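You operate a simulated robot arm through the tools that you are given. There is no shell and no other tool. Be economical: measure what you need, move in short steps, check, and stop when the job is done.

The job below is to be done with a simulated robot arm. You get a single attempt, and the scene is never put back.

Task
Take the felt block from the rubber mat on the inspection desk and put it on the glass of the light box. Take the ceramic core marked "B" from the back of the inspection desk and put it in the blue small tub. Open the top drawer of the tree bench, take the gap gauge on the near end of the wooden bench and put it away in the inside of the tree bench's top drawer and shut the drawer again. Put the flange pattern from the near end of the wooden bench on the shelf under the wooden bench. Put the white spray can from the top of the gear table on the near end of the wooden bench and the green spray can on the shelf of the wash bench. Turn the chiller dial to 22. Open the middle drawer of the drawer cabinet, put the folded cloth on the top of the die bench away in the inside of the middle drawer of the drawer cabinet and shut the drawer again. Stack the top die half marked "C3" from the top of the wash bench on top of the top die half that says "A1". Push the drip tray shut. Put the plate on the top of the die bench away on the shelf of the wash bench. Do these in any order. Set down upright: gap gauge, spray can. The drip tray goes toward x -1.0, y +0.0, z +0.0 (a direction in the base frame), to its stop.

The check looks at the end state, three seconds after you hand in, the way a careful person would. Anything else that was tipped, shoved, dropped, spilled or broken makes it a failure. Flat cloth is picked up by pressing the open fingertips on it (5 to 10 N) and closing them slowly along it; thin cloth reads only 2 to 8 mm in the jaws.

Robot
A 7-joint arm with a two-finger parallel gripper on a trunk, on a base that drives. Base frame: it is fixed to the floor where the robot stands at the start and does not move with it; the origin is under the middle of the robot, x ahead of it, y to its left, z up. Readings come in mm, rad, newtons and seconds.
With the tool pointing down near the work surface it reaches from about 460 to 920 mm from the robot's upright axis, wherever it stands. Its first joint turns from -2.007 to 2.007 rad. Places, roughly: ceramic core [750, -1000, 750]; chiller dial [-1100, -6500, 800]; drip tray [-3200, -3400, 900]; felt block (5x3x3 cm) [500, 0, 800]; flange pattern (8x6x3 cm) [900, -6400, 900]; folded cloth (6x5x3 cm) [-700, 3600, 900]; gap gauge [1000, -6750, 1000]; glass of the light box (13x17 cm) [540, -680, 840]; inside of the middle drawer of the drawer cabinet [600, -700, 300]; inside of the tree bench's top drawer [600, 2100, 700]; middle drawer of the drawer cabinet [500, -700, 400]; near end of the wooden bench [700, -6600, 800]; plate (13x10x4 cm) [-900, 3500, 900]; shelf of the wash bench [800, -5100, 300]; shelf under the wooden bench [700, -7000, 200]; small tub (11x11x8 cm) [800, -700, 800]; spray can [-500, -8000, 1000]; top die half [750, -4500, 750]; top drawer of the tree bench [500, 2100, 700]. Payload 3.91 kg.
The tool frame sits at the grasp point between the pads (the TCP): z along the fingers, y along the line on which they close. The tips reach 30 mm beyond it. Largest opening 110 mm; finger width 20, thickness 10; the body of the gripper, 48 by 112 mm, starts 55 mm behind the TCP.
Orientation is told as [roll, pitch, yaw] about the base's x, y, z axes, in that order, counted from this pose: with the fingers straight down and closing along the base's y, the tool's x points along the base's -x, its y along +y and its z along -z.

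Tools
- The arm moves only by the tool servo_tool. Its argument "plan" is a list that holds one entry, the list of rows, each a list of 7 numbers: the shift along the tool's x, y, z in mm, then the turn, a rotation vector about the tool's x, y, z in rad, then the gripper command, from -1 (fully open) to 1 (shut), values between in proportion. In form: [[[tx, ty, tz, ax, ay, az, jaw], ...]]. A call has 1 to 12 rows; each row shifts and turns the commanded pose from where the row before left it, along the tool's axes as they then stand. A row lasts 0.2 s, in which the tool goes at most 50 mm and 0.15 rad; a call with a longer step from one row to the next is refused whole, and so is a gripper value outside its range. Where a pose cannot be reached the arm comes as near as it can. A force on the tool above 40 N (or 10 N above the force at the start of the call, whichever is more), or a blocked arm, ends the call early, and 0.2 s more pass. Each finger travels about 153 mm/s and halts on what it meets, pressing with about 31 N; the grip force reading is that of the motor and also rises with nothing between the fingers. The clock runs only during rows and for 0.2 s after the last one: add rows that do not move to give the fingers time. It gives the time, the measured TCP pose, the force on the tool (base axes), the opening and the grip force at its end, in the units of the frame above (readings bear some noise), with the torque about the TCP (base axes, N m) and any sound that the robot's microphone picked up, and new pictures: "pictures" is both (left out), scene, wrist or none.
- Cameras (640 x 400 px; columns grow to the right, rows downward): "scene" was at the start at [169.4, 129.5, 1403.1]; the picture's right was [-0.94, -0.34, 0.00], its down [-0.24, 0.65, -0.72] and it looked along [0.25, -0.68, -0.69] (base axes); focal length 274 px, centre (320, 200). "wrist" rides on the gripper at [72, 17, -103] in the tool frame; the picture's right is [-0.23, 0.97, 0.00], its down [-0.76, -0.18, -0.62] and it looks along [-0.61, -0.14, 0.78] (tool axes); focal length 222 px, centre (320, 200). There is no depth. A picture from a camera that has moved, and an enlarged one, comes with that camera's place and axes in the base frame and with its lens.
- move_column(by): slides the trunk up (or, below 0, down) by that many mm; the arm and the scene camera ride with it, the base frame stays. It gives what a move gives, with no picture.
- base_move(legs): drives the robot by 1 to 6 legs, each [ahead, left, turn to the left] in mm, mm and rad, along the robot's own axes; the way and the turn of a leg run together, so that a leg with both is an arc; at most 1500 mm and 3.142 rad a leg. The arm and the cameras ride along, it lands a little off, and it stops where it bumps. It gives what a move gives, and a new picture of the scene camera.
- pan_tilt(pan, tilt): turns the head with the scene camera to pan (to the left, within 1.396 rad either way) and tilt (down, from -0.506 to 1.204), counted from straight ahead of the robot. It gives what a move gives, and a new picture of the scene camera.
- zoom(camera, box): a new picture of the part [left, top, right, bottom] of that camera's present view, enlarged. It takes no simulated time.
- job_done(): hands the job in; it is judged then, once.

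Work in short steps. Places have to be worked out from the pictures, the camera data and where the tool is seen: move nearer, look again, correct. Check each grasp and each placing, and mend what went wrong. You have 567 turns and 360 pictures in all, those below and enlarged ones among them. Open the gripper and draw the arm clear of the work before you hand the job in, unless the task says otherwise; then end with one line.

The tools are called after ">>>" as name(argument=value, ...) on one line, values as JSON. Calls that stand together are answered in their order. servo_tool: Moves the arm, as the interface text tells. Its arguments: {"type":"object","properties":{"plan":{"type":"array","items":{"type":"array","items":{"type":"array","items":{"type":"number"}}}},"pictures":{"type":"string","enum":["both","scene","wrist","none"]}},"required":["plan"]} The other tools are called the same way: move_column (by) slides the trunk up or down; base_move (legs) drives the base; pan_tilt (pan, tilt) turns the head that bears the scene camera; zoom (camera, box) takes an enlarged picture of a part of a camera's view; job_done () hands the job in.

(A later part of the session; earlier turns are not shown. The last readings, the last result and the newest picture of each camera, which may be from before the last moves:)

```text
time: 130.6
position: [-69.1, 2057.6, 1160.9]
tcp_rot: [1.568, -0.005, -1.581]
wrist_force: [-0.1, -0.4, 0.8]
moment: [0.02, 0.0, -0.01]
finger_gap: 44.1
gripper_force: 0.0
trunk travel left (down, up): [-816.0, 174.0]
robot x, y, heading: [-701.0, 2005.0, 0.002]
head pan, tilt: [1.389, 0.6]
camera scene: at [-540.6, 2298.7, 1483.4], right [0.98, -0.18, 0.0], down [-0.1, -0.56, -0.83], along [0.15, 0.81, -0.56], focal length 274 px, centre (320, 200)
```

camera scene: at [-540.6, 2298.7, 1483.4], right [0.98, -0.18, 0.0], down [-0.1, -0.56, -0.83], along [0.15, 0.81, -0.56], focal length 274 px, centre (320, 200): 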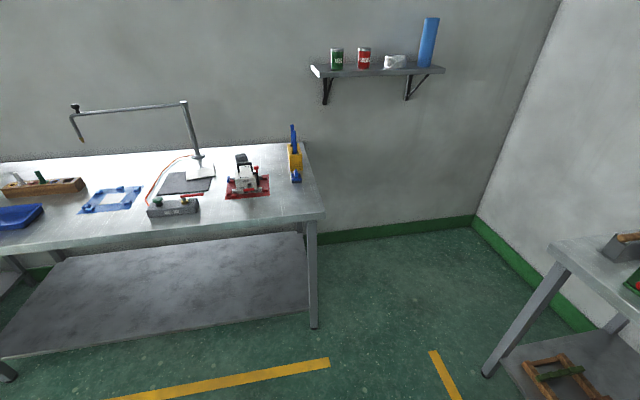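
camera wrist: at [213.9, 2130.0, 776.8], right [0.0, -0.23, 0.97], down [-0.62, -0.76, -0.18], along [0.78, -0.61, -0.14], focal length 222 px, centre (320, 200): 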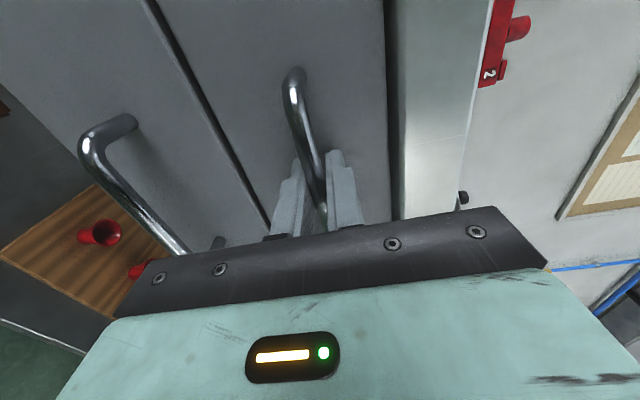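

The drawer has two gauges at the front-left and free room to their right. Now drive to the die bench: left 400 mm, then turn to face +y.

>>> base_move(legs=[[0, 350, 0], [0, 0, 1.571]])

>>> pan_tilt(pan=0.0, tilt=0.6)

```text
time: 136.7
position: [-739.0, 2989.1, 1162.7]
tcp_rot: [1.569, -0.005, -0.028]
wrist_force: [0.6, 0.0, 0.2]
moment: [0.01, -0.04, 0.01]
finger_gap: 44.0
gripper_force: 0.1
trunk travel left (down, up): [-816.0, 174.0]
robot x, y, heading: [-694.9, 2359.2, 1.555]
head pan, tilt: [1.389, 0.6]
camera scene: at [-988.2, 2524.3, 1483.4], right [0.2, 0.98, 0.0], down [0.55, -0.11, -0.83], along [-0.81, 0.16, -0.56], focal length 274 px, centre (320, 200)
```

scene: 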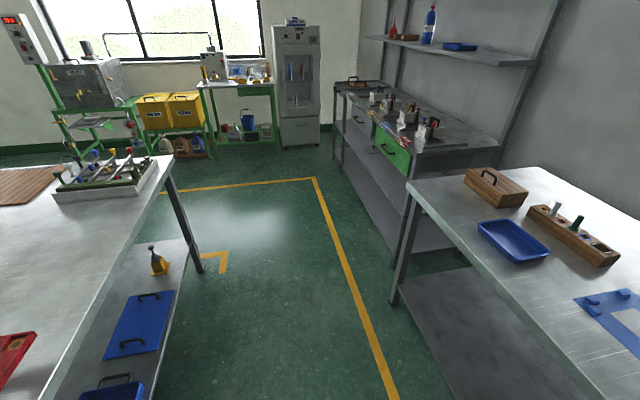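

```text
time: 138.2
position: [-740.0, 2988.6, 1162.2]
tcp_rot: [1.569, -0.003, -0.029]
wrist_force: [-0.6, 0.2, 0.3]
moment: [0.01, 0.0, 0.0]
finger_gap: 44.0
gripper_force: 0.1
trunk travel left (down, up): [-816.0, 174.0]
robot x, y, heading: [-700.6, 2356.5, 1.547]
head pan, tilt: [0.0, 0.6]
camera scene: at [-900.0, 2595.2, 1483.4], right [1.0, -0.02, 0.0], down [-0.01, -0.56, -0.83], along [0.01, 0.82, -0.56], focal length 274 px, centre (320, 200)
```

scene: 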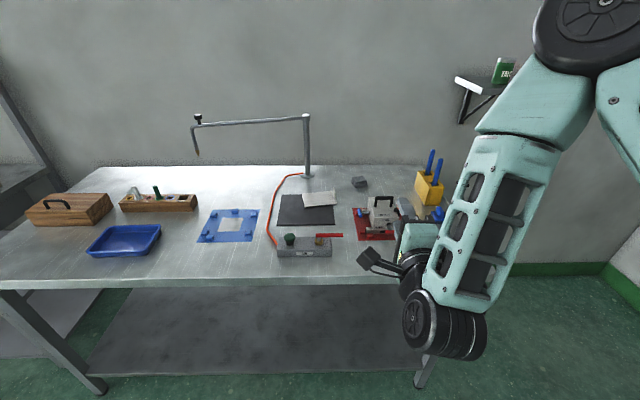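

>>> zoom(camera="scene", box=[240, 150, 460, 280])

>>> zoom(camera="scene", box=[20, 150, 260, 300])

```text
2.91 times, centred on (350, 215) of scene
camera zoom: at [-900.0, 2595.2, 1483.4], right [1.0, -0.02, 0.0], down [-0.01, -0.56, -0.83], along [0.01, 0.82, -0.56], focal length 798 px, centre (233, 156)
```

zoom: 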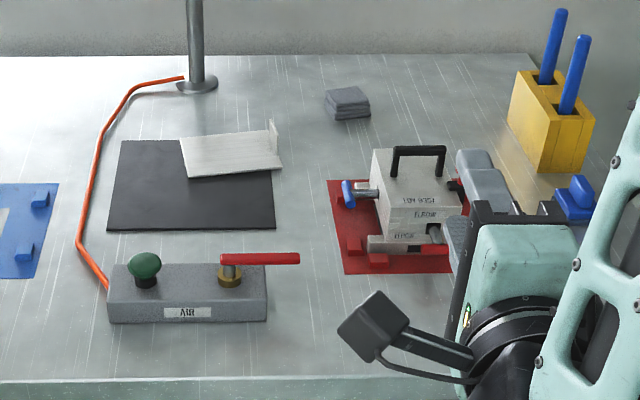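

```text
2.67 times, centred on (140, 225) of scene
camera zoom: at [-900.0, 2595.2, 1483.4], right [1.0, -0.02, 0.0], down [-0.01, -0.56, -0.83], along [0.01, 0.82, -0.56], focal length 731 px, centre (800, 133)
```

zoom: 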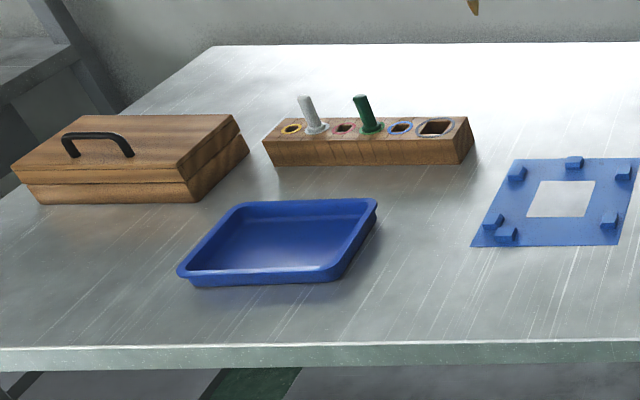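

The folded cloth is the grey stack (≈(-715, 3585)); the plate with the upturned lip lies on the black mat (≈(-889, 3463)); bench top ≈ z 890. Turn the tool to point down again.

>>> servo_tool(plan=[[[0, 0, 0, 0, 0, -0.1428, -1], [0, 0, 0, 0, 0, -0.1428, -1], [0, 0, 0, 0, 0, -0.1428, -1], [0, 0, 0, 0, 0, -0.1428, -1], [0, 0, 0, 0, 0, -0.1428, -1], [0, 0, 0, 0, 0, -0.1428, -1], [0, 0, 0, 0, 0, -0.1428, -1], [0, 0, 0, 0, 0, -0.1428, -1], [0, 0, 0, 0, 0, -0.1428, -1], [0, 0, 0, 0, 0, -0.1428, -1], [0, 0, 0, 0, 0, -0.1428, -1]]], pictures="none")

>>> servo_tool(plan=[[[0, 0, 0, 0, 0.1428, 0, -1], [0, 0, 0, 0, 0.1428, 0, -1], [0, 0, 0, 0, 0.1428, 0, -1], [0, 0, 0, 0, 0.1428, 0, -1], [0, 0, 0, 0, 0.1428, 0, -1], [0, 0, 0, 0, 0.1428, 0, -1], [0, 0, 0, 0, 0.1428, 0, -1], [0, 0, 0, 0, 0.1428, 0, -1], [0, 0, 0, 0, 0.1428, 0, -1], [0, 0, 0, 0, 0.1428, 0, -1], [0, 0, 0, 0, 0.1428, 0, -1], [0, 0, 0, 0, 0, 0, -1]]], pictures="scene")

```text
time: 140.6
position: [-740.6, 2990.0, 1161.4]
tcp_rot: [-1.272, -1.564, 2.811]
wrist_force: [-0.3, -0.1, -0.1]
moment: [0.01, 0.0, -0.01]
finger_gap: 110.1
gripper_force: 0.1
out of reach, approached as far as the arm can: row 6
trunk travel left (down, up): [-816.0, 174.0]
robot x, y, heading: [-695.4, 2360.3, 1.552]
head pan, tilt: [0.0, 0.6]
```

```text
time: 143.2
position: [-743.8, 2994.4, 1161.4]
tcp_rot: [-0.003, 0.004, 1.541]
wrist_force: [-0.7, 0.5, -0.9]
moment: [0.02, -0.01, -0.03]
finger_gap: 110.0
gripper_force: 0.0
out of reach, approached as far as the arm can: row 1
trunk travel left (down, up): [-816.0, 174.0]
robot x, y, heading: [-694.8, 2359.9, 1.554]
head pan, tilt: [0.0, 0.6]
camera scene: at [-899.9, 2595.3, 1483.4], right [1.0, -0.02, 0.0], down [-0.01, -0.56, -0.83], along [0.01, 0.82, -0.56], focal length 274 px, centre (320, 200)
```

scene: 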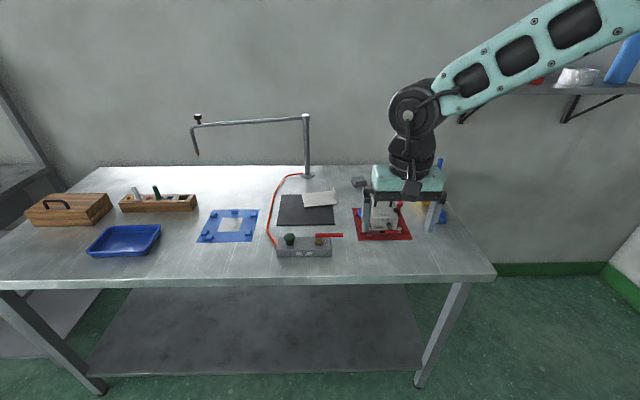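

Now drive 350 mm forward to bring the cloth in reach.

>>> base_move(legs=[[350, 0, 0.015]])

>>> servo_tool(plan=[[[-40, 0, 0, 0, 0, 0, -1], [-40, 0, 0, 0, 0, 0, -1], [-40, 0, 0, 0, 0, 0, -1], [-30, 0, 0, 0, 0, 0, -1], [0, 0, 0, 0, 0, 0, -1]]], pictures="wrist")

```text
time: 145.5
position: [-749.0, 3340.8, 1160.2]
tcp_rot: [-0.005, 0.002, 1.552]
wrist_force: [-0.5, 0.2, 0.0]
moment: [0.02, -0.03, 0.03]
finger_gap: 110.0
gripper_force: 0.0
trunk travel left (down, up): [-816.0, 174.0]
robot x, y, heading: [-693.7, 2706.8, 1.568]
head pan, tilt: [0.0, 0.6]
camera scene: at [-898.8, 2938.9, 1483.4], right [1.0, -0.01, 0.0], down [0.0, -0.56, -0.83], along [0.0, 0.83, -0.56], focal length 274 px, centre (320, 200)
```

scene: 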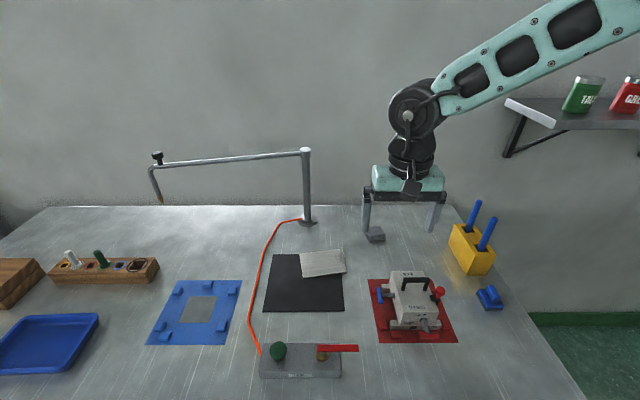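

```text
time: 146.7
position: [-744.4, 3490.9, 1159.1]
tcp_rot: [-0.004, 0.001, 1.552]
wrist_force: [0.3, 0.3, -0.2]
moment: [-0.03, -0.02, 0.0]
finger_gap: 109.9
gripper_force: 0.0
trunk travel left (down, up): [-816.0, 174.0]
robot x, y, heading: [-698.3, 2707.7, 1.565]
head pan, tilt: [0.0, 0.6]
camera wrist: at [-761.7, 3419.7, 1263.1], right [-0.97, 0.25, -0.01], down [0.19, 0.76, 0.62], along [0.16, 0.6, -0.78], focal length 222 px, centre (320, 200)
```

wrist: 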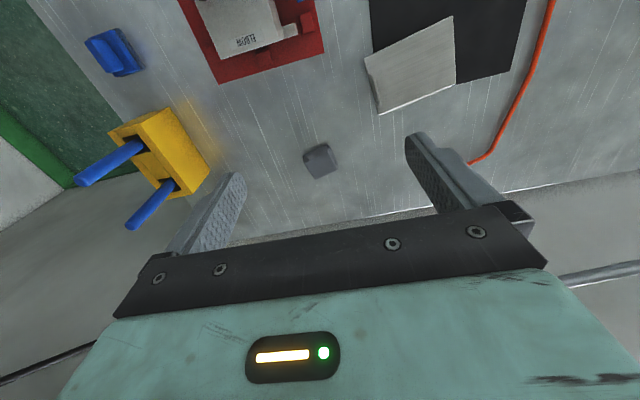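

Cross-viewing puts the cloth top at about (-713, 3613, 890). Drive 50 mm closer and move the tool above it.

>>> base_move(legs=[[50, 0, 0]])

>>> servo_tool(plan=[[[-30, -15, 25, 0, 0, 0, -1], [-30, -14, 30, 0, 0, 0, -1], [-10, 0, 40, 0, 0, 0, -1], [0, 0, 40, 0, 0, 0, -1], [0, 0, 20, 0, 0, 0, -1], [0, 0, 0, 0, 0, 0, -1]]], pictures="wrist")

```text
time: 147.6
position: [-745.4, 3543.2, 1159.8]
tcp_rot: [-0.005, 0.001, 1.553]
wrist_force: [0.1, -0.7, -0.1]
moment: [0.04, 0.01, -0.01]
finger_gap: 109.8
gripper_force: 0.1
trunk travel left (down, up): [-816.0, 174.0]
robot x, y, heading: [-696.5, 2757.0, 1.561]
head pan, tilt: [0.0, 0.6]
camera scene: at [-898.3, 2990.2, 1483.4], right [1.0, -0.01, 0.0], down [0.0, -0.56, -0.83], along [0.01, 0.83, -0.56], focal length 274 px, centre (320, 200)
```

scene: 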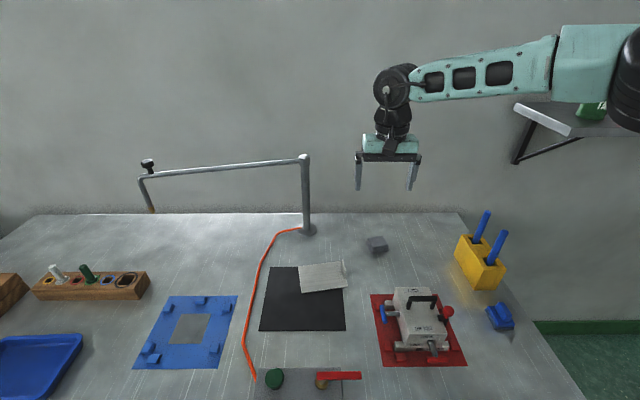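

```text
time: 149.0
position: [-712.2, 3611.0, 1004.6]
tcp_rot: [-0.005, 0.002, 1.551]
wrist_force: [0.0, 0.2, -1.5]
moment: [-0.01, 0.01, 0.02]
finger_gap: 109.8
gripper_force: 0.0
trunk travel left (down, up): [-816.0, 174.0]
robot x, y, heading: [-697.1, 2757.2, 1.564]
head pan, tilt: [0.0, 0.6]
camera wrist: at [-729.3, 3539.8, 1107.9], right [-0.97, 0.25, 0.0], down [0.19, 0.76, 0.62], along [0.16, 0.6, -0.78], focal length 222 px, centre (320, 200)
```

wrist: 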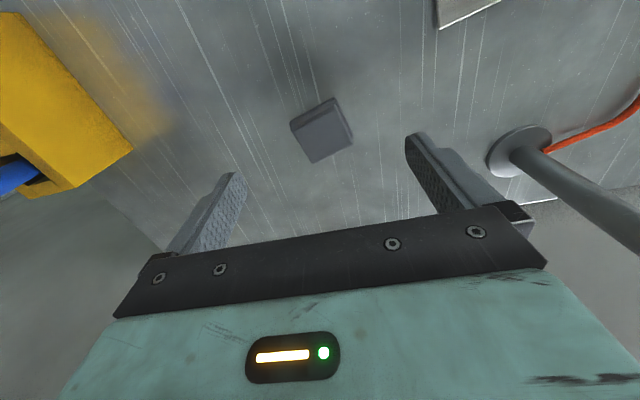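

The cloth centre is about (-708, 3627), turned about 0.28 rad. Align, yaw and descend part way.

>>> servo_tool(plan=[[[-16, -4, 20, 0, 0, -0.14, -1], [0, 0, 30, 0, 0, -0.14, -1], [0, 0, 30, 0, 0, 0, -1], [0, 0, 10, 0, 0, 0, -1], [0, 0, 0, 0, 0, 0, -1]]], pictures="wrist")

```text
time: 150.2
position: [-707.2, 3627.8, 914.1]
tcp_rot: [-0.003, 0.002, 1.83]
wrist_force: [0.2, 0.5, -0.2]
moment: [-0.03, -0.03, 0.02]
finger_gap: 110.2
gripper_force: 0.1
trunk travel left (down, up): [-816.0, 174.0]
robot x, y, heading: [-695.4, 2756.4, 1.562]
head pan, tilt: [0.0, 0.6]
camera wrist: at [-704.2, 3553.0, 1017.4], right [-1.0, -0.03, 0.0], down [-0.03, 0.78, 0.62], along [-0.02, 0.62, -0.78], focal length 222 px, centre (320, 200)
```

wrist: 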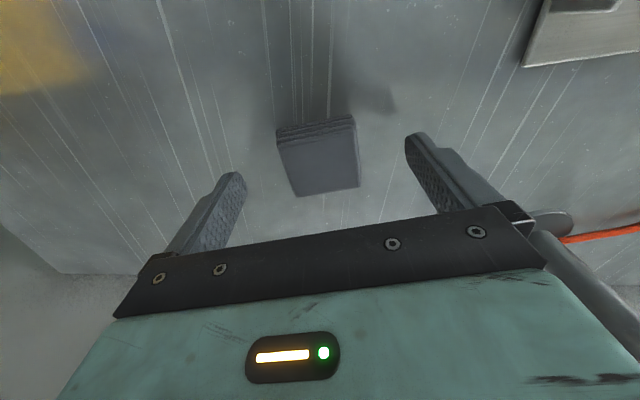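

Well aligned. Lower until the tips are just above the bench.

>>> servo_tool(plan=[[[0, 0, 6, 0, 0, 0, -1], [0, 0, 6, 0, 0, 0, -1], [0, 0, 5, 0, 0, 0, -1], [0, 0, 4, 0, 0, 0, -1], [0, 0, 4, 0, 0, 0, -1], [0, 0, 3, 0, 0, 0, -1], [0, 0, 3, 0, 0, 0, -1]]], pictures="wrist")

```text
time: 151.8
position: [-707.3, 3627.1, 884.6]
tcp_rot: [-0.002, 0.002, 1.831]
wrist_force: [-0.5, 0.1, -0.3]
moment: [-0.04, -0.01, -0.02]
finger_gap: 110.0
gripper_force: 0.0
trunk travel left (down, up): [-816.0, 174.0]
robot x, y, heading: [-693.8, 2755.0, 1.563]
head pan, tilt: [0.0, 0.6]
camera wrist: at [-704.4, 3553.3, 987.0], right [-1.0, -0.03, 0.0], down [-0.03, 0.78, 0.62], along [-0.02, 0.62, -0.78], focal length 222 px, centre (320, 200)
```

wrist: 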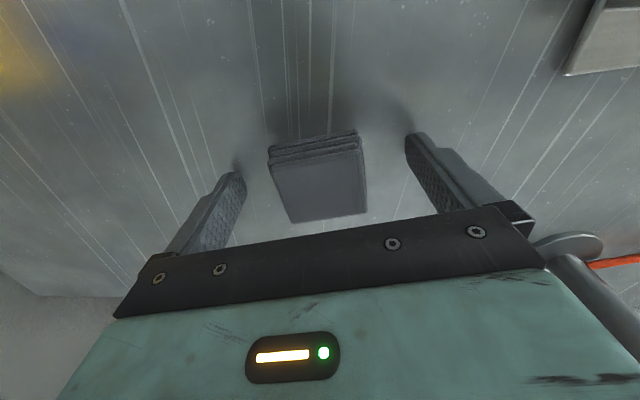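

>>> servo_tool(plan=[[[0, 0, 3, 0, 0, 0, -1], [0, 0, 3, 0, 0, 0, -1], [0, 0, 2, 0, 0, 0, -1], [0, 0, 2, 0, 0, 0, -1], [0, 0, 2, 0, 0, 0, -1], [0, 0, 2, 0, 0, 0, -1], [0, 0, 2, 0, 0, 0, -1]]], pictures="none")

```text
time: 152.8
position: [-708.9, 3627.4, 880.5]
tcp_rot: [-0.001, 0.001, 1.831]
wrist_force: [6.8, -14.0, 19.9]
moment: [-0.8, 0.91, 0.99]
finger_gap: 108.9
gripper_force: 0.2
trunk travel left (down, up): [-816.0, 174.0]
robot x, y, heading: [-695.3, 2759.5, 1.562]
head pan, tilt: [0.0, 0.6]
stopped in row 5: the force on the tool passed its limit (the readings are from after the stop); the commanded pose is now the measured one
```

Contact with the bench at tip z ≈ 850. Rise 4 mm and close slowly on the stack.

>>> servo_tool(plan=[[[0, 0, -4, 0, 0, 0, -1], [0, 0, 0, 0, 0, 0, -0.4], [0, 0, 0, 0, 0, 0, 0], [0, 0, 0, 0, 0, 0, 0.3], [0, 0, 0, 0, 0, 0, 0.6], [0, 0, 0, 0, 0, 0, 1], [0, 0, 0, 0, 0, 0, 1]]], pictures="wrist")

```text
time: 154.4
position: [-708.1, 3629.3, 881.3]
tcp_rot: [-0.001, 0.001, 1.832]
wrist_force: [-0.2, -0.4, -0.2]
moment: [0.01, 0.0, -0.01]
finger_gap: 59.0
gripper_force: 30.6
trunk travel left (down, up): [-816.0, 174.0]
robot x, y, heading: [-694.3, 2755.6, 1.561]
head pan, tilt: [0.0, 0.6]
camera wrist: at [-704.6, 3554.4, 985.2], right [-1.0, -0.03, 0.0], down [-0.02, 0.78, 0.62], along [-0.02, 0.62, -0.78], focal length 222 px, centre (320, 200)
```

wrist: 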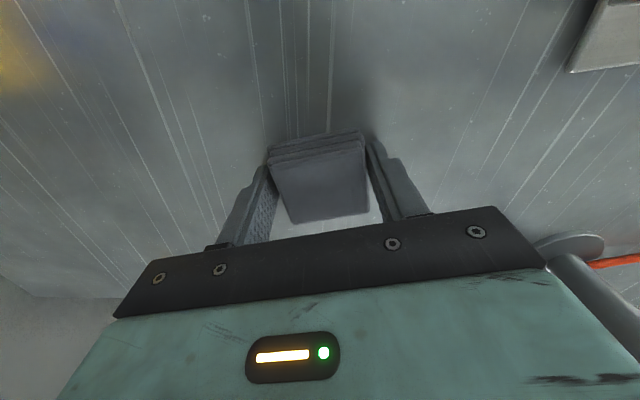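

Gripped at 59 mm. Lift and check.

>>> servo_tool(plan=[[[0, 0, -15, 0, 0, 0, 1], [0, 0, -25, 0, 0, 0, 1], [0, 0, -40, 0, 0, 0, 1], [0, 0, -40, 0, 0, 0, 1], [0, 0, -40, 0, 0, 0, 1], [0, 0, -40, 0, 0, 0, 1], [0, 0, -40, 0, 0, 0, 1]]], pictures="wrist")

```text
time: 156.0
position: [-707.1, 3625.9, 1121.4]
tcp_rot: [-0.002, 0.001, 1.832]
wrist_force: [0.4, -0.1, -1.0]
moment: [-0.02, -0.02, -0.01]
finger_gap: 59.5
gripper_force: 30.8
trunk travel left (down, up): [-816.0, 174.0]
robot x, y, heading: [-691.9, 2757.2, 1.564]
head pan, tilt: [0.0, 0.6]
camera wrist: at [-705.1, 3553.0, 1224.9], right [-1.0, -0.03, 0.0], down [-0.02, 0.78, 0.62], along [-0.02, 0.62, -0.78], focal length 222 px, centre (320, 200)
```

wrist: 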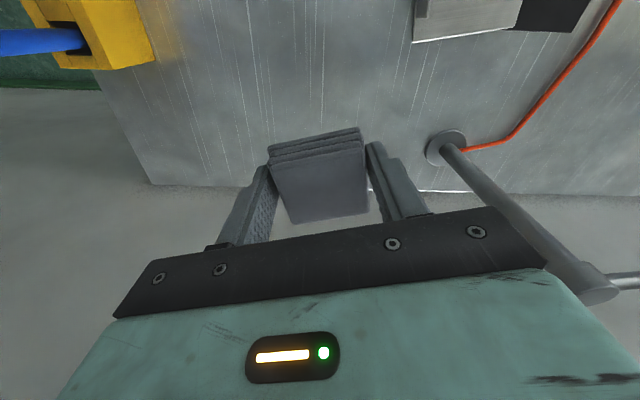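

Cloth is held. Retract toward the robot, then back up, turn to face +x.

>>> servo_tool(plan=[[[45, 0, 0, 0, 0, 0, 1], [45, 0, 0, 0, 0, 0.14, 1], [45, 0, 0, 0, 0, 0.14, 1], [45, 0, 0, 0, 0, 0, 1], [45, 0, 0, 0, 0, 0, 1], [45, 0, 0, 0, 0, 0, 1], [0, 0, 0, 0, 0, 0, 1]]], pictures="none")

>>> base_move(legs=[[-400, -60, 0], [0, 0, -1.571], [0, -1450, -0.03]])

```text
time: 157.6
position: [-683.6, 3361.2, 1121.1]
tcp_rot: [-0.002, -0.001, 1.55]
wrist_force: [0.6, -0.8, -0.5]
moment: [0.01, 0.0, -0.02]
finger_gap: 59.3
gripper_force: 30.8
trunk travel left (down, up): [-816.0, 174.0]
robot x, y, heading: [-690.3, 2755.4, 1.564]
head pan, tilt: [0.0, 0.6]
```

```text
time: 170.7
position: [-30.8, 897.8, 1120.3]
tcp_rot: [-0.001, -0.002, -0.025]
wrist_force: [1.0, -0.9, -0.6]
moment: [0.01, 0.0, -0.01]
finger_gap: 59.1
gripper_force: 31.5
trunk travel left (down, up): [-816.0, 174.0]
robot x, y, heading: [-635.3, 915.7, -0.013]
head pan, tilt: [0.0, 0.6]
camera scene: at [-402.0, 1115.0, 1483.4], right [-0.01, -1.0, 0.0], down [-0.56, 0.01, -0.83], along [0.82, -0.01, -0.56], focal length 274 px, centre (320, 200)
```

scene: 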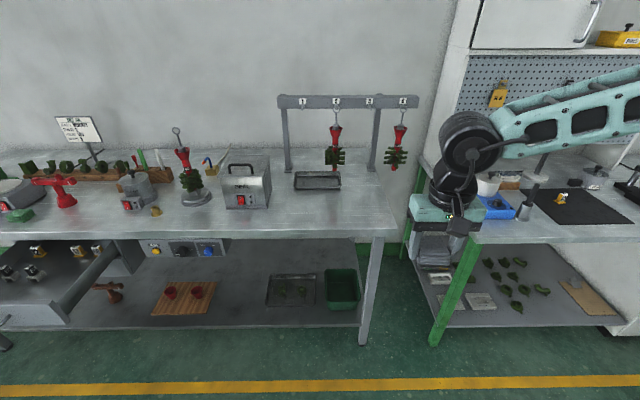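

Still holding the cloth. Continue right to the drawer cabinet (target robot y ≈ -690).

>>> base_move(legs=[[0, -1450, -0.015], [0, -120, 0]])

>>> pan_tilt(pan=0.1, tilt=0.9)

```text
time: 178.6
position: [-55.6, -646.2, 1122.1]
tcp_rot: [-0.001, -0.004, -0.03]
wrist_force: [0.3, 0.8, -0.3]
moment: [-0.02, -0.03, 0.01]
finger_gap: 59.5
gripper_force: 30.7
trunk travel left (down, up): [-816.0, 174.0]
robot x, y, heading: [-659.1, -632.4, -0.019]
head pan, tilt: [0.0, 0.6]
camera scene: at [-424.6, -426.4, 1483.4], right [-0.02, -1.0, 0.0], down [-0.56, 0.01, -0.83], along [0.82, -0.01, -0.56], focal length 274 px, centre (320, 200)
```

scene: 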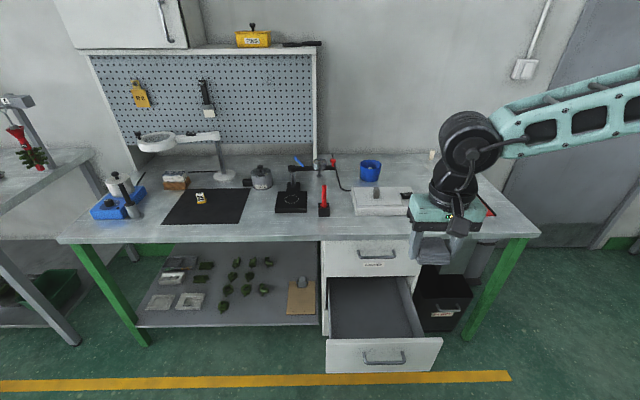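

```text
time: 179.4
position: [-55.5, -647.2, 1122.1]
tcp_rot: [-0.002, 0.001, -0.029]
wrist_force: [0.9, 0.3, 0.3]
moment: [0.0, 0.03, 0.04]
finger_gap: 59.0
gripper_force: 31.0
trunk travel left (down, up): [-816.0, 174.0]
robot x, y, heading: [-659.8, -626.9, -0.018]
head pan, tilt: [0.099, 0.901]
camera scene: at [-437.7, -418.8, 1458.7], right [0.08, -1.0, 0.0], down [-0.78, -0.06, -0.62], along [0.62, 0.05, -0.78], focal length 274 px, centre (320, 200)
```

scene: 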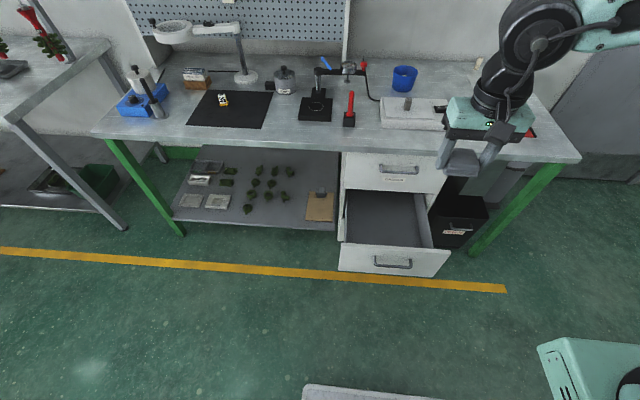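

Drive forward 270 mm so the TCP comes over the open drawer.

>>> base_move(legs=[[270, -10, 0.018]])

>>> servo_tool(plan=[[[0, 0, 0, 0, 0, 0, 1]]], pictures="wrist")

```text
time: 181.3
position: [218.2, -647.4, 1121.5]
tcp_rot: [-0.001, -0.002, -0.012]
wrist_force: [0.6, 0.1, -0.2]
moment: [-0.01, 0.0, 0.01]
finger_gap: 59.2
gripper_force: 31.2
trunk travel left (down, up): [-816.0, 174.0]
robot x, y, heading: [-380.2, -642.3, 0.004]
head pan, tilt: [0.099, 0.901]
camera scene: at [-168.9, -426.9, 1458.6], right [0.1, -0.99, 0.0], down [-0.78, -0.08, -0.62], along [0.62, 0.06, -0.78], focal length 274 px, centre (320, 200)
```

scene: 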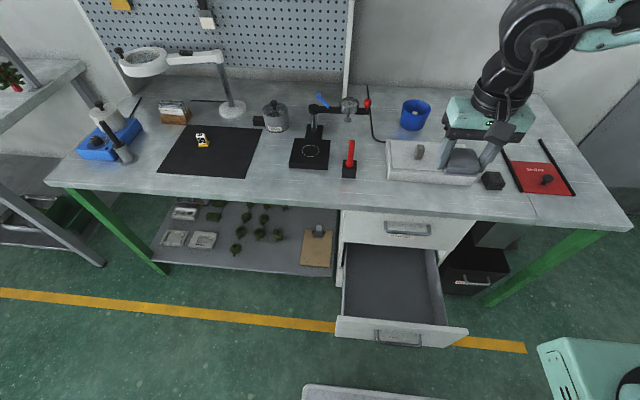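

```text
time: 181.7
position: [217.7, -646.7, 1122.7]
tcp_rot: [-0.001, -0.002, -0.011]
wrist_force: [0.3, -0.1, -0.4]
moment: [0.0, -0.01, -0.02]
finger_gap: 59.2
gripper_force: 30.7
trunk travel left (down, up): [-816.0, 174.0]
robot x, y, heading: [-386.5, -640.5, 0.005]
head pan, tilt: [0.099, 0.901]
camera wrist: at [147.3, -629.2, 1224.5], right [0.24, 0.97, 0.0], down [0.76, -0.19, 0.62], along [0.61, -0.15, -0.78], focal length 222 px, centre (320, 200)
```

wrist: 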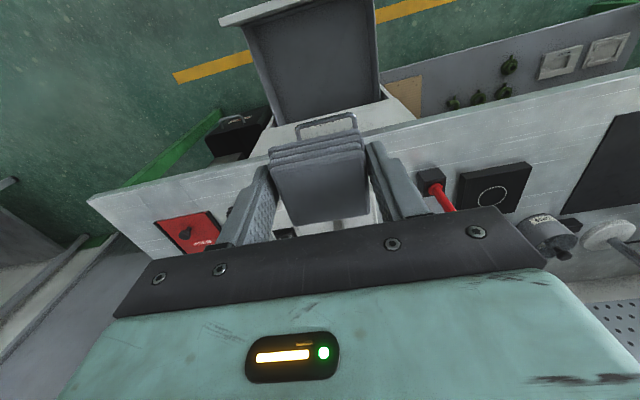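

The TCP is over the drawer floor centre. Shift slightly and lower the trunk 400 mm, then look.

>>> servo_tool(plan=[[[18, -8, 0, 0, 0, 0, 1], [0, 0, 0, 0, 0, 0, 1]]], pictures="none")

>>> move_column(by=-400)

>>> pan_tilt(pan=-0.1, tilt=0.7)

```text
time: 182.3
position: [200.2, -655.1, 1121.0]
tcp_rot: [-0.001, 0.0, -0.012]
wrist_force: [0.2, 0.2, -1.4]
moment: [0.01, -0.02, -0.01]
finger_gap: 59.0
gripper_force: 31.1
trunk travel left (down, up): [-816.0, 174.0]
robot x, y, heading: [-384.6, -642.1, 0.003]
head pan, tilt: [0.099, 0.901]
```

```text
time: 186.2
position: [200.6, -653.9, 722.0]
tcp_rot: [-0.002, -0.002, -0.011]
wrist_force: [-0.3, 0.8, -0.4]
moment: [0.03, 0.01, 0.0]
finger_gap: 58.8
gripper_force: 31.1
trunk travel left (down, up): [-416.0, 574.0]
robot x, y, heading: [-389.0, -640.8, -0.003]
head pan, tilt: [0.099, 0.901]
```

```text
time: 186.9
position: [200.5, -653.2, 721.6]
tcp_rot: [-0.002, -0.002, -0.013]
wrist_force: [0.4, -0.2, -0.6]
moment: [0.01, 0.0, 0.01]
finger_gap: 59.1
gripper_force: 31.1
trunk travel left (down, up): [-416.0, 574.0]
robot x, y, heading: [-381.4, -644.9, 0.003]
head pan, tilt: [-0.099, 0.7]
camera scene: at [-159.4, -442.8, 1074.7], right [-0.1, -1.0, 0.0], down [-0.64, 0.06, -0.76], along [0.76, -0.07, -0.64], focal length 274 px, centre (320, 200)
```

scene: 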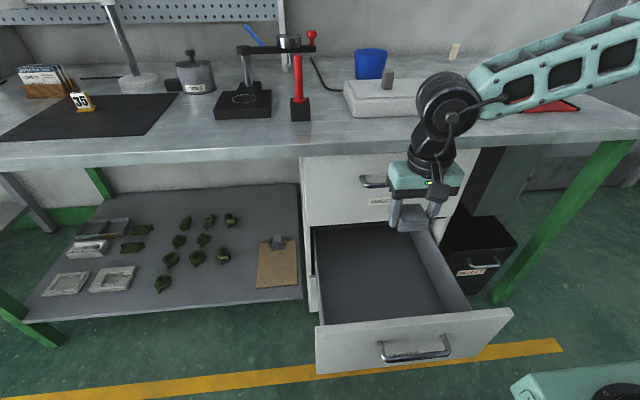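

Path is clear. Lower another 130 mm with the trunk, then check the wrist view.

>>> move_column(by=-130)

>>> servo_tool(plan=[[[0, 0, 0, 0, 0, 0, 1]]], pictures="both")

```text
time: 188.5
position: [200.5, -655.7, 591.6]
tcp_rot: [-0.002, -0.003, -0.012]
wrist_force: [-0.5, 0.7, -0.7]
moment: [0.01, -0.02, -0.01]
finger_gap: 59.1
gripper_force: 31.1
trunk travel left (down, up): [-286.0, 704.0]
robot x, y, heading: [-384.3, -646.4, -0.003]
head pan, tilt: [-0.099, 0.7]
```

```text
time: 188.9
position: [201.6, -655.5, 591.7]
tcp_rot: [-0.003, 0.0, -0.012]
wrist_force: [-0.1, 0.1, -0.2]
moment: [-0.01, 0.01, -0.03]
finger_gap: 59.2
gripper_force: 31.0
trunk travel left (down, up): [-286.0, 704.0]
robot x, y, heading: [-385.8, -642.5, -0.001]
head pan, tilt: [-0.099, 0.7]
camera scene: at [-159.4, -442.8, 944.8], right [-0.1, -1.0, 0.0], down [-0.64, 0.06, -0.76], along [0.76, -0.07, -0.64], focal length 274 px, centre (320, 200)
camera wrist: at [129.6, -637.0, 695.0], right [0.24, 0.97, 0.0], down [0.76, -0.19, 0.62], along [0.61, -0.15, -0.78], focal length 222 px, centre (320, 200)
```

scene: 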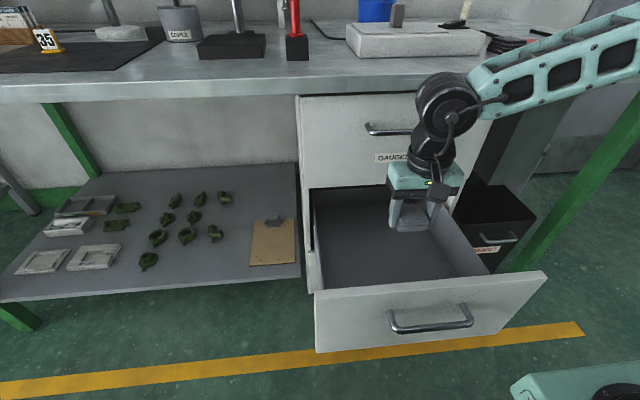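
wrist: 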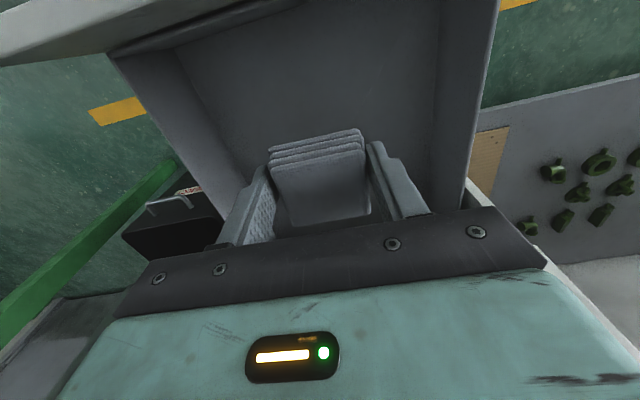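

The cloth is within the drawer walls. Lower by arm until it touches the floor.

>>> servo_tool(plan=[[[0, 0, 15, 0, 0, 0, 1], [0, 0, 15, 0, 0, 0, 1], [0, 0, 15, 0, 0, 0, 1], [0, 0, 15, 0, 0, 0, 1], [0, 0, 15, 0, 0, 0, 1], [0, 0, 10, 0, 0, 0, 1]]], pictures="both")

```text
time: 190.3
position: [202.0, -655.2, 507.8]
tcp_rot: [-0.003, -0.003, -0.011]
wrist_force: [-0.8, 0.2, -0.3]
moment: [-0.02, 0.05, -0.02]
finger_gap: 59.2
gripper_force: 31.3
trunk travel left (down, up): [-286.0, 704.0]
robot x, y, heading: [-385.7, -642.7, -0.003]
head pan, tilt: [-0.099, 0.7]
camera scene: at [-159.4, -442.8, 944.8], right [-0.1, -1.0, 0.0], down [-0.64, 0.06, -0.76], along [0.76, -0.07, -0.64], focal length 274 px, centre (320, 200)
camera wrist: at [130.5, -636.8, 610.4], right [0.24, 0.97, 0.0], down [0.76, -0.19, 0.62], along [0.61, -0.15, -0.78], focal length 222 px, centre (320, 200)
```

scene: 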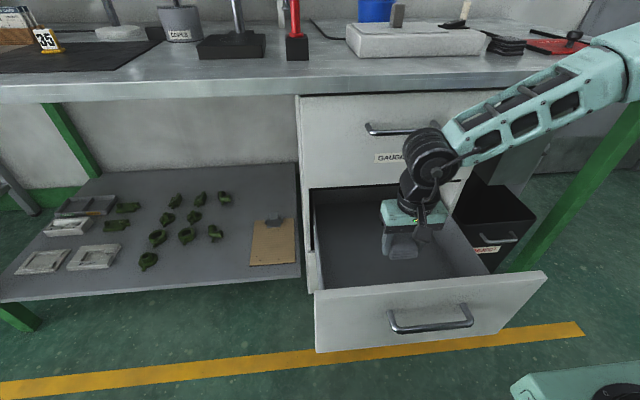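
wrist: 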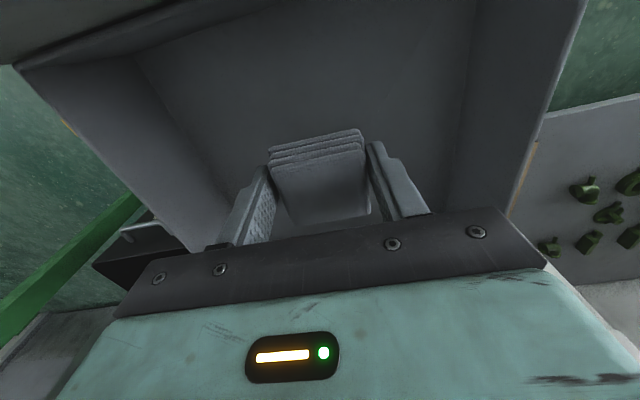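

>>> servo_tool(plan=[[[0, 0, 12, 0, 0, 0, 1], [0, 0, 12, 0, 0, 0, 1], [0, 0, 10, 0, 0, 0, 1], [0, 0, 8, 0, 0, 0, 1], [0, 0, 8, 0, 0, 0, 1], [0, 0, 6, 0, 0, 0, 1], [0, 0, 6, 0, 0, 0, 1], [0, 0, 6, 0, 0, 0, 1], [0, 0, 6, 0, 0, 0, 1]]], pictures="wrist")

```text
time: 192.3
position: [201.8, -654.7, 433.2]
tcp_rot: [-0.002, -0.001, -0.012]
wrist_force: [0.8, 0.1, -0.6]
moment: [-0.02, -0.03, -0.02]
finger_gap: 59.4
gripper_force: 30.7
trunk travel left (down, up): [-286.0, 704.0]
robot x, y, heading: [-387.0, -641.0, 0.002]
head pan, tilt: [-0.099, 0.7]
camera wrist: at [129.8, -636.9, 536.1], right [0.24, 0.97, 0.0], down [0.76, -0.19, 0.62], along [0.61, -0.15, -0.78], focal length 222 px, centre (320, 200)
```

wrist: 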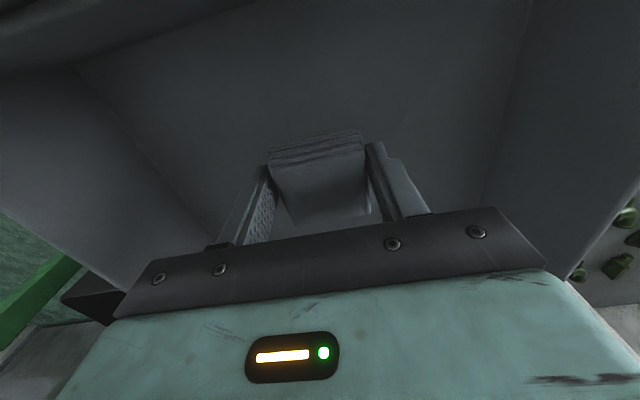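

>>> servo_tool(plan=[[[0, 0, 8, 0, 0, 0, 1], [0, 0, 8, 0, 0, 0, 1], [0, 0, 6, 0, 0, 0, 1], [0, 0, 5, 0, 0, 0, 1], [0, 0, 5, 0, 0, 0, 1], [0, 0, 4, 0, 0, 0, 1], [0, 0, 4, 0, 0, 0, 1], [0, 0, 4, 0, 0, 0, 1], [0, 0, 4, 0, 0, 0, 1], [0, 0, 4, 0, 0, 0, 1], [0, 0, 4, 0, 0, 0, 1]]], pictures="both")

```text
time: 194.7
position: [200.6, -656.0, 378.1]
tcp_rot: [-0.002, -0.002, -0.013]
wrist_force: [1.0, -0.3, -1.0]
moment: [0.02, 0.01, -0.04]
finger_gap: 59.0
gripper_force: 31.7
trunk travel left (down, up): [-286.0, 704.0]
robot x, y, heading: [-385.0, -640.2, 0.004]
head pan, tilt: [-0.099, 0.7]
camera scene: at [-159.4, -442.8, 944.8], right [-0.1, -1.0, 0.0], down [-0.64, 0.06, -0.76], along [0.76, -0.07, -0.64], focal length 274 px, centre (320, 200)
camera wrist: at [129.5, -637.0, 480.5], right [0.24, 0.97, 0.0], down [0.76, -0.19, 0.62], along [0.61, -0.15, -0.78], focal length 222 px, centre (320, 200)
```

scene: 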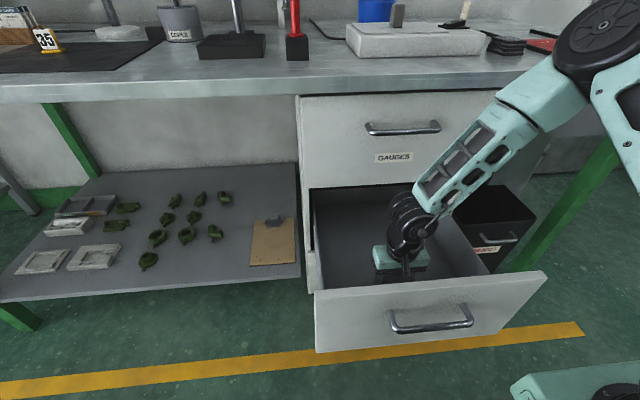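
wrist: 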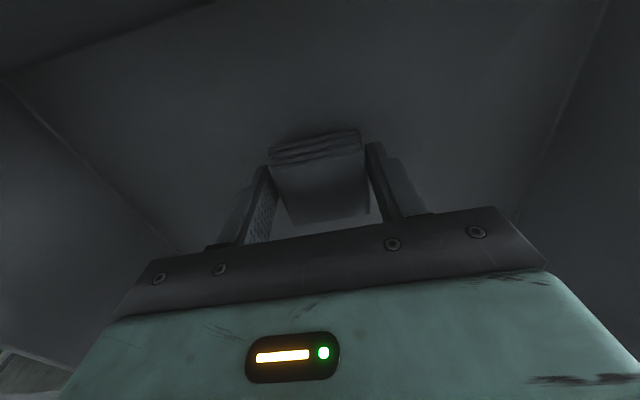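

>>> servo_tool(plan=[[[0, 0, 4, 0, 0, 0, 1], [0, 0, 4, 0, 0, 0, 1], [0, 0, 4, 0, 0, 0, 1], [0, 0, 4, 0, 0, 0, 1], [0, 0, 4, 0, 0, 0, 1], [0, 0, 3, 0, 0, 0, 1], [0, 0, 3, 0, 0, 0, 1], [0, 0, 3, 0, 0, 0, 1], [0, 0, 3, 0, 0, 0, 1]]], pictures="none")

```text
time: 196.5
position: [203.8, -655.6, 351.7]
tcp_rot: [-0.001, -0.008, -0.012]
wrist_force: [-1.0, -3.1, 27.3]
moment: [0.01, 0.46, 0.03]
finger_gap: 59.2
gripper_force: 31.1
trunk travel left (down, up): [-286.0, 704.0]
robot x, y, heading: [-384.1, -643.8, 0.005]
head pan, tilt: [-0.099, 0.7]
stopped in row 9: the force on the tool passed its limit (the readings are from after the stop); the commanded pose is now the measured one
```

Touching the drawer floor. Release and rise straight up.

>>> servo_tool(plan=[[[0, 0, -2, 0, 0, 0, 0.5], [0, 0, 0, 0, 0, 0, -0.4], [0, 0, 0, 0, 0, 0, -0.6], [0, 0, 0, 0, 0, 0, -0.6], [0, 0, -20, 0, 0, 0, -0.6], [0, 0, -30, 0, 0, 0, -0.6], [0, 0, -40, 0, 0, 0, -0.6], [0, 0, -40, 0, 0, 0, -0.6], [0, 0, -40, 0, 0, 0, -0.6], [0, 0, -40, 0, 0, 0, -0.6], [0, 0, -40, 0, 0, 0, -0.6]]], pictures="wrist")

```text
time: 198.9
position: [200.6, -656.4, 601.2]
tcp_rot: [-0.002, -0.006, -0.011]
wrist_force: [-0.5, 0.1, 1.5]
moment: [-0.02, 0.01, -0.02]
finger_gap: 88.0
gripper_force: 0.1
trunk travel left (down, up): [-286.0, 704.0]
robot x, y, heading: [-384.3, -645.2, 0.001]
head pan, tilt: [-0.099, 0.7]
camera wrist: at [129.6, -637.8, 704.7], right [0.24, 0.97, 0.0], down [0.76, -0.18, 0.63], along [0.61, -0.15, -0.78], focal length 222 px, centre (320, 200)
```

wrist: 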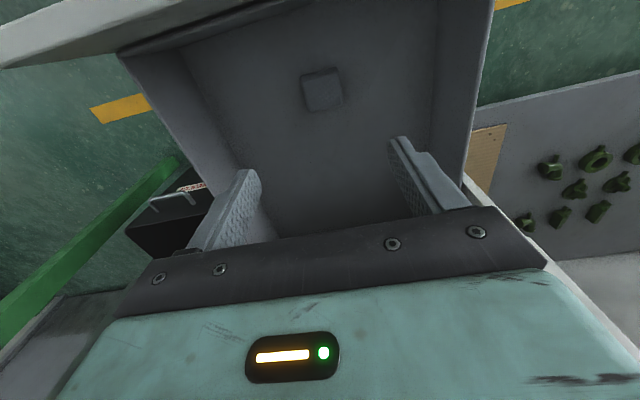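

The cloth lies in the drawer. Raise, back off, and turn the tool horizontal to push the drawer shut.

>>> move_column(by=350)

>>> base_move(legs=[[-420, 0, 0]])

>>> servo_tool(plan=[[[-40, 0, 0, 0, 0, 0, 1], [-40, 0, 0, 0, -0.1428, 0, 1], [0, 0, 0, 0, -0.1428, 0, 1], [0, 0, 0, 0, -0.1428, 0, 1], [0, 0, 0, 0, -0.1428, 0, 1], [0, 0, 0, 0, -0.1428, 0, 1], [0, 0, 0, 0, -0.1428, 0, 1], [0, 0, 0, 0, -0.1428, 0, 1], [0, 0, 0, 0, -0.1428, 0, 1], [0, 0, 0, 0, -0.1428, 0, 1], [0, 0, 0, 0, -0.1428, 0, 1], [0, 0, 0, 0, -0.1428, 0, 1]]], pictures="none")

```text
time: 202.3
position: [201.2, -656.2, 951.4]
tcp_rot: [-0.003, -0.006, -0.012]
wrist_force: [0.1, 0.3, 1.3]
moment: [0.03, 0.03, -0.03]
finger_gap: 88.0
gripper_force: 0.2
trunk travel left (down, up): [-636.0, 354.0]
robot x, y, heading: [-382.6, -642.6, -0.002]
head pan, tilt: [-0.099, 0.7]
```

```text
time: 204.9
position: [-222.7, -657.6, 950.6]
tcp_rot: [-0.001, -0.007, -0.016]
wrist_force: [0.1, 0.2, -0.1]
moment: [0.0, -0.02, -0.03]
finger_gap: 88.3
gripper_force: 0.1
trunk travel left (down, up): [-636.0, 354.0]
robot x, y, heading: [-811.0, -643.1, -0.001]
head pan, tilt: [-0.099, 0.7]
camera scene: at [-583.1, -443.5, 1294.8], right [-0.1, -0.99, 0.0], down [-0.64, 0.06, -0.76], along [0.76, -0.08, -0.64], focal length 274 px, centre (320, 200)
```

scene: 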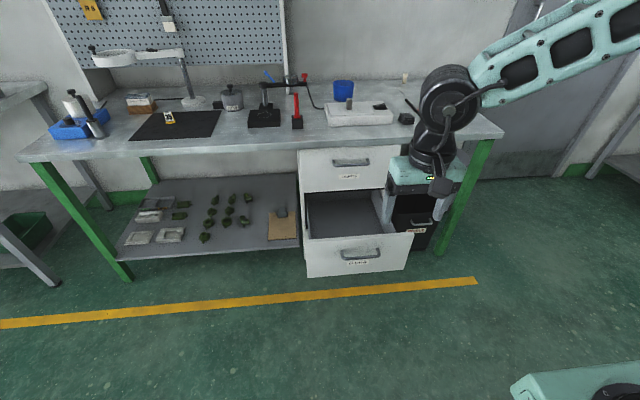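

```text
time: 207.5
position: [-137.2, -656.7, 950.5]
tcp_rot: [-3.026, -1.563, 3.01]
wrist_force: [0.2, -1.2, -0.3]
moment: [0.01, 0.02, 0.01]
finger_gap: 0.0
gripper_force: 31.1
out of reach, approached as far as the arm can: row 10
trunk travel left (down, up): [-636.0, 354.0]
robot x, y, heading: [-811.2, -641.9, 0.001]
head pan, tilt: [-0.099, 0.7]
```

Lower the trunk to panel height (z ≈ 520, above the handle) and drive close.

>>> move_column(by=-400)

>>> move_column(by=-32)

>>> base_move(legs=[[150, 0, 0]])

```text
time: 211.4
position: [-136.3, -655.5, 550.4]
tcp_rot: [-2.839, -1.566, 2.826]
wrist_force: [-0.2, 0.0, 0.1]
moment: [0.02, 0.01, 0.02]
finger_gap: 0.0
gripper_force: 31.8
trunk travel left (down, up): [-236.0, 754.0]
robot x, y, heading: [-804.3, -644.1, 0.001]
head pan, tilt: [-0.099, 0.7]
```

```text
time: 212.1
position: [-137.0, -655.6, 518.3]
tcp_rot: [-2.842, -1.566, 2.829]
wrist_force: [-0.2, 0.8, -0.2]
moment: [-0.01, 0.02, -0.02]
finger_gap: 0.0
gripper_force: 30.7
trunk travel left (down, up): [-204.0, 786.0]
robot x, y, heading: [-809.4, -638.0, 0.0]
head pan, tilt: [-0.099, 0.7]
```

```text
time: 213.5
position: [14.5, -657.2, 517.8]
tcp_rot: [-2.842, -1.565, 2.823]
wrist_force: [-0.2, -0.4, 0.2]
moment: [0.0, -0.01, -0.01]
finger_gap: 0.2
gripper_force: 31.0
trunk travel left (down, up): [-204.0, 786.0]
robot x, y, heading: [-657.0, -641.7, -0.003]
head pan, tilt: [-0.099, 0.7]
camera scene: at [-431.5, -444.4, 862.8], right [-0.1, -0.99, 0.0], down [-0.64, 0.07, -0.76], along [0.76, -0.08, -0.64], focal length 274 px, centre (320, 200)
```

scene: 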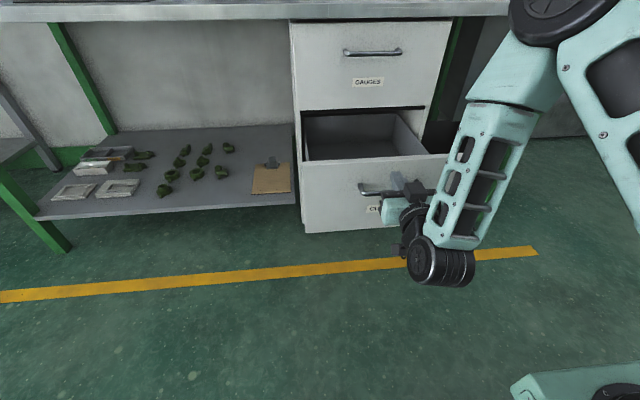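

The closed tips are aimed at the panel above the handle. Push forward with the arm.

>>> servo_tool(plan=[[[0, 0, 20, 0, 0, 0, 1], [0, 0, 20, 0, 0, 0, 1], [0, 0, 20, 0, 0, 0, 1], [0, 0, 25, 0, 0, 0, 1], [0, 0, 25, 0, 0, 0, 1], [0, 0, 25, 0, 0, 0, 1], [0, 0, 25, 0, 0, 0, 1], [0, 0, 25, 0, 0, 0, 1]]], pictures="scene")

```text
time: 215.3
position: [199.2, -660.8, 519.4]
tcp_rot: [-2.851, -1.564, 2.832]
wrist_force: [-1.3, -1.0, 0.2]
moment: [-0.04, 0.02, 0.01]
finger_gap: 0.2
gripper_force: 31.4
trunk travel left (down, up): [-204.0, 786.0]
robot x, y, heading: [-656.7, -636.7, -0.007]
head pan, tilt: [-0.099, 0.7]
camera scene: at [-431.5, -444.4, 862.8], right [-0.1, -0.99, 0.0], down [-0.64, 0.07, -0.76], along [0.76, -0.08, -0.64], focal length 274 px, centre (320, 200)
```

scene: 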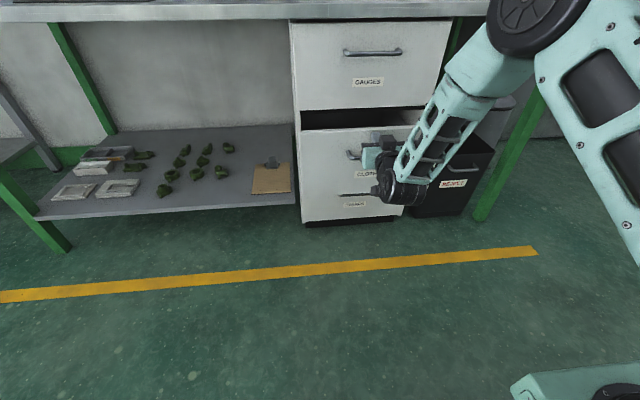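

The drawer is closing. Drive forward 70 mm and then push the rest with the arm.

>>> base_move(legs=[[75, 0, 0]])

>>> servo_tool(plan=[[[0, 0, 15, 0, 0, 0, 1], [0, 0, 15, 0, 0, 0, 1], [0, 0, 12, 0, 0, 0, 1], [0, 0, 10, 0, 0, 0, 1], [0, 0, 8, 0, 0, 0, 1], [0, 0, 6, 0, 0, 0, 1], [0, 0, 5, 0, 0, 0, 1]]], pictures="scene")

```text
time: 216.3
position: [272.5, -660.7, 520.1]
tcp_rot: [-2.837, -1.566, 2.822]
wrist_force: [0.2, 0.7, -0.2]
moment: [-0.03, -0.02, -0.02]
finger_gap: 0.1
gripper_force: 31.2
trunk travel left (down, up): [-204.0, 786.0]
robot x, y, heading: [-584.3, -640.3, 0.001]
head pan, tilt: [-0.099, 0.7]
camera scene: at [-358.2, -444.4, 862.8], right [-0.1, -0.99, 0.0], down [-0.64, 0.07, -0.76], along [0.76, -0.08, -0.64], focal length 274 px, centre (320, 200)
```

scene: 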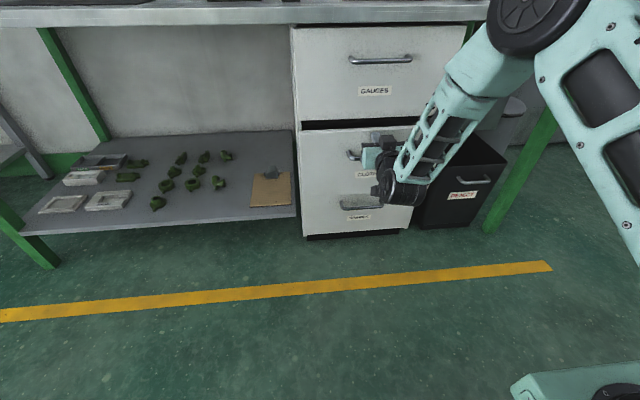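

```text
time: 217.6
position: [331.5, -660.4, 519.1]
tcp_rot: [-2.996, -1.566, 2.981]
wrist_force: [-15.9, -1.4, 8.2]
moment: [0.02, -0.12, 0.06]
finger_gap: 0.0
gripper_force: 30.8
trunk travel left (down, up): [-204.0, 786.0]
robot x, y, heading: [-585.3, -640.0, -0.002]
head pan, tilt: [-0.099, 0.7]
stopped in row 6: the force on the tool passed its limit (the readings are from after the stop); the commanded pose is now the measured one
camera scene: at [-359.2, -444.5, 863.1], right [-0.1, -0.99, 0.0], down [-0.64, 0.07, -0.77], along [0.76, -0.08, -0.64], focal length 274 px, centre (320, 200)
```

scene: 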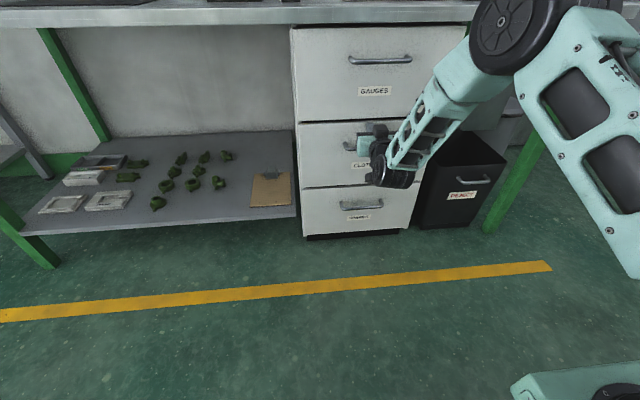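

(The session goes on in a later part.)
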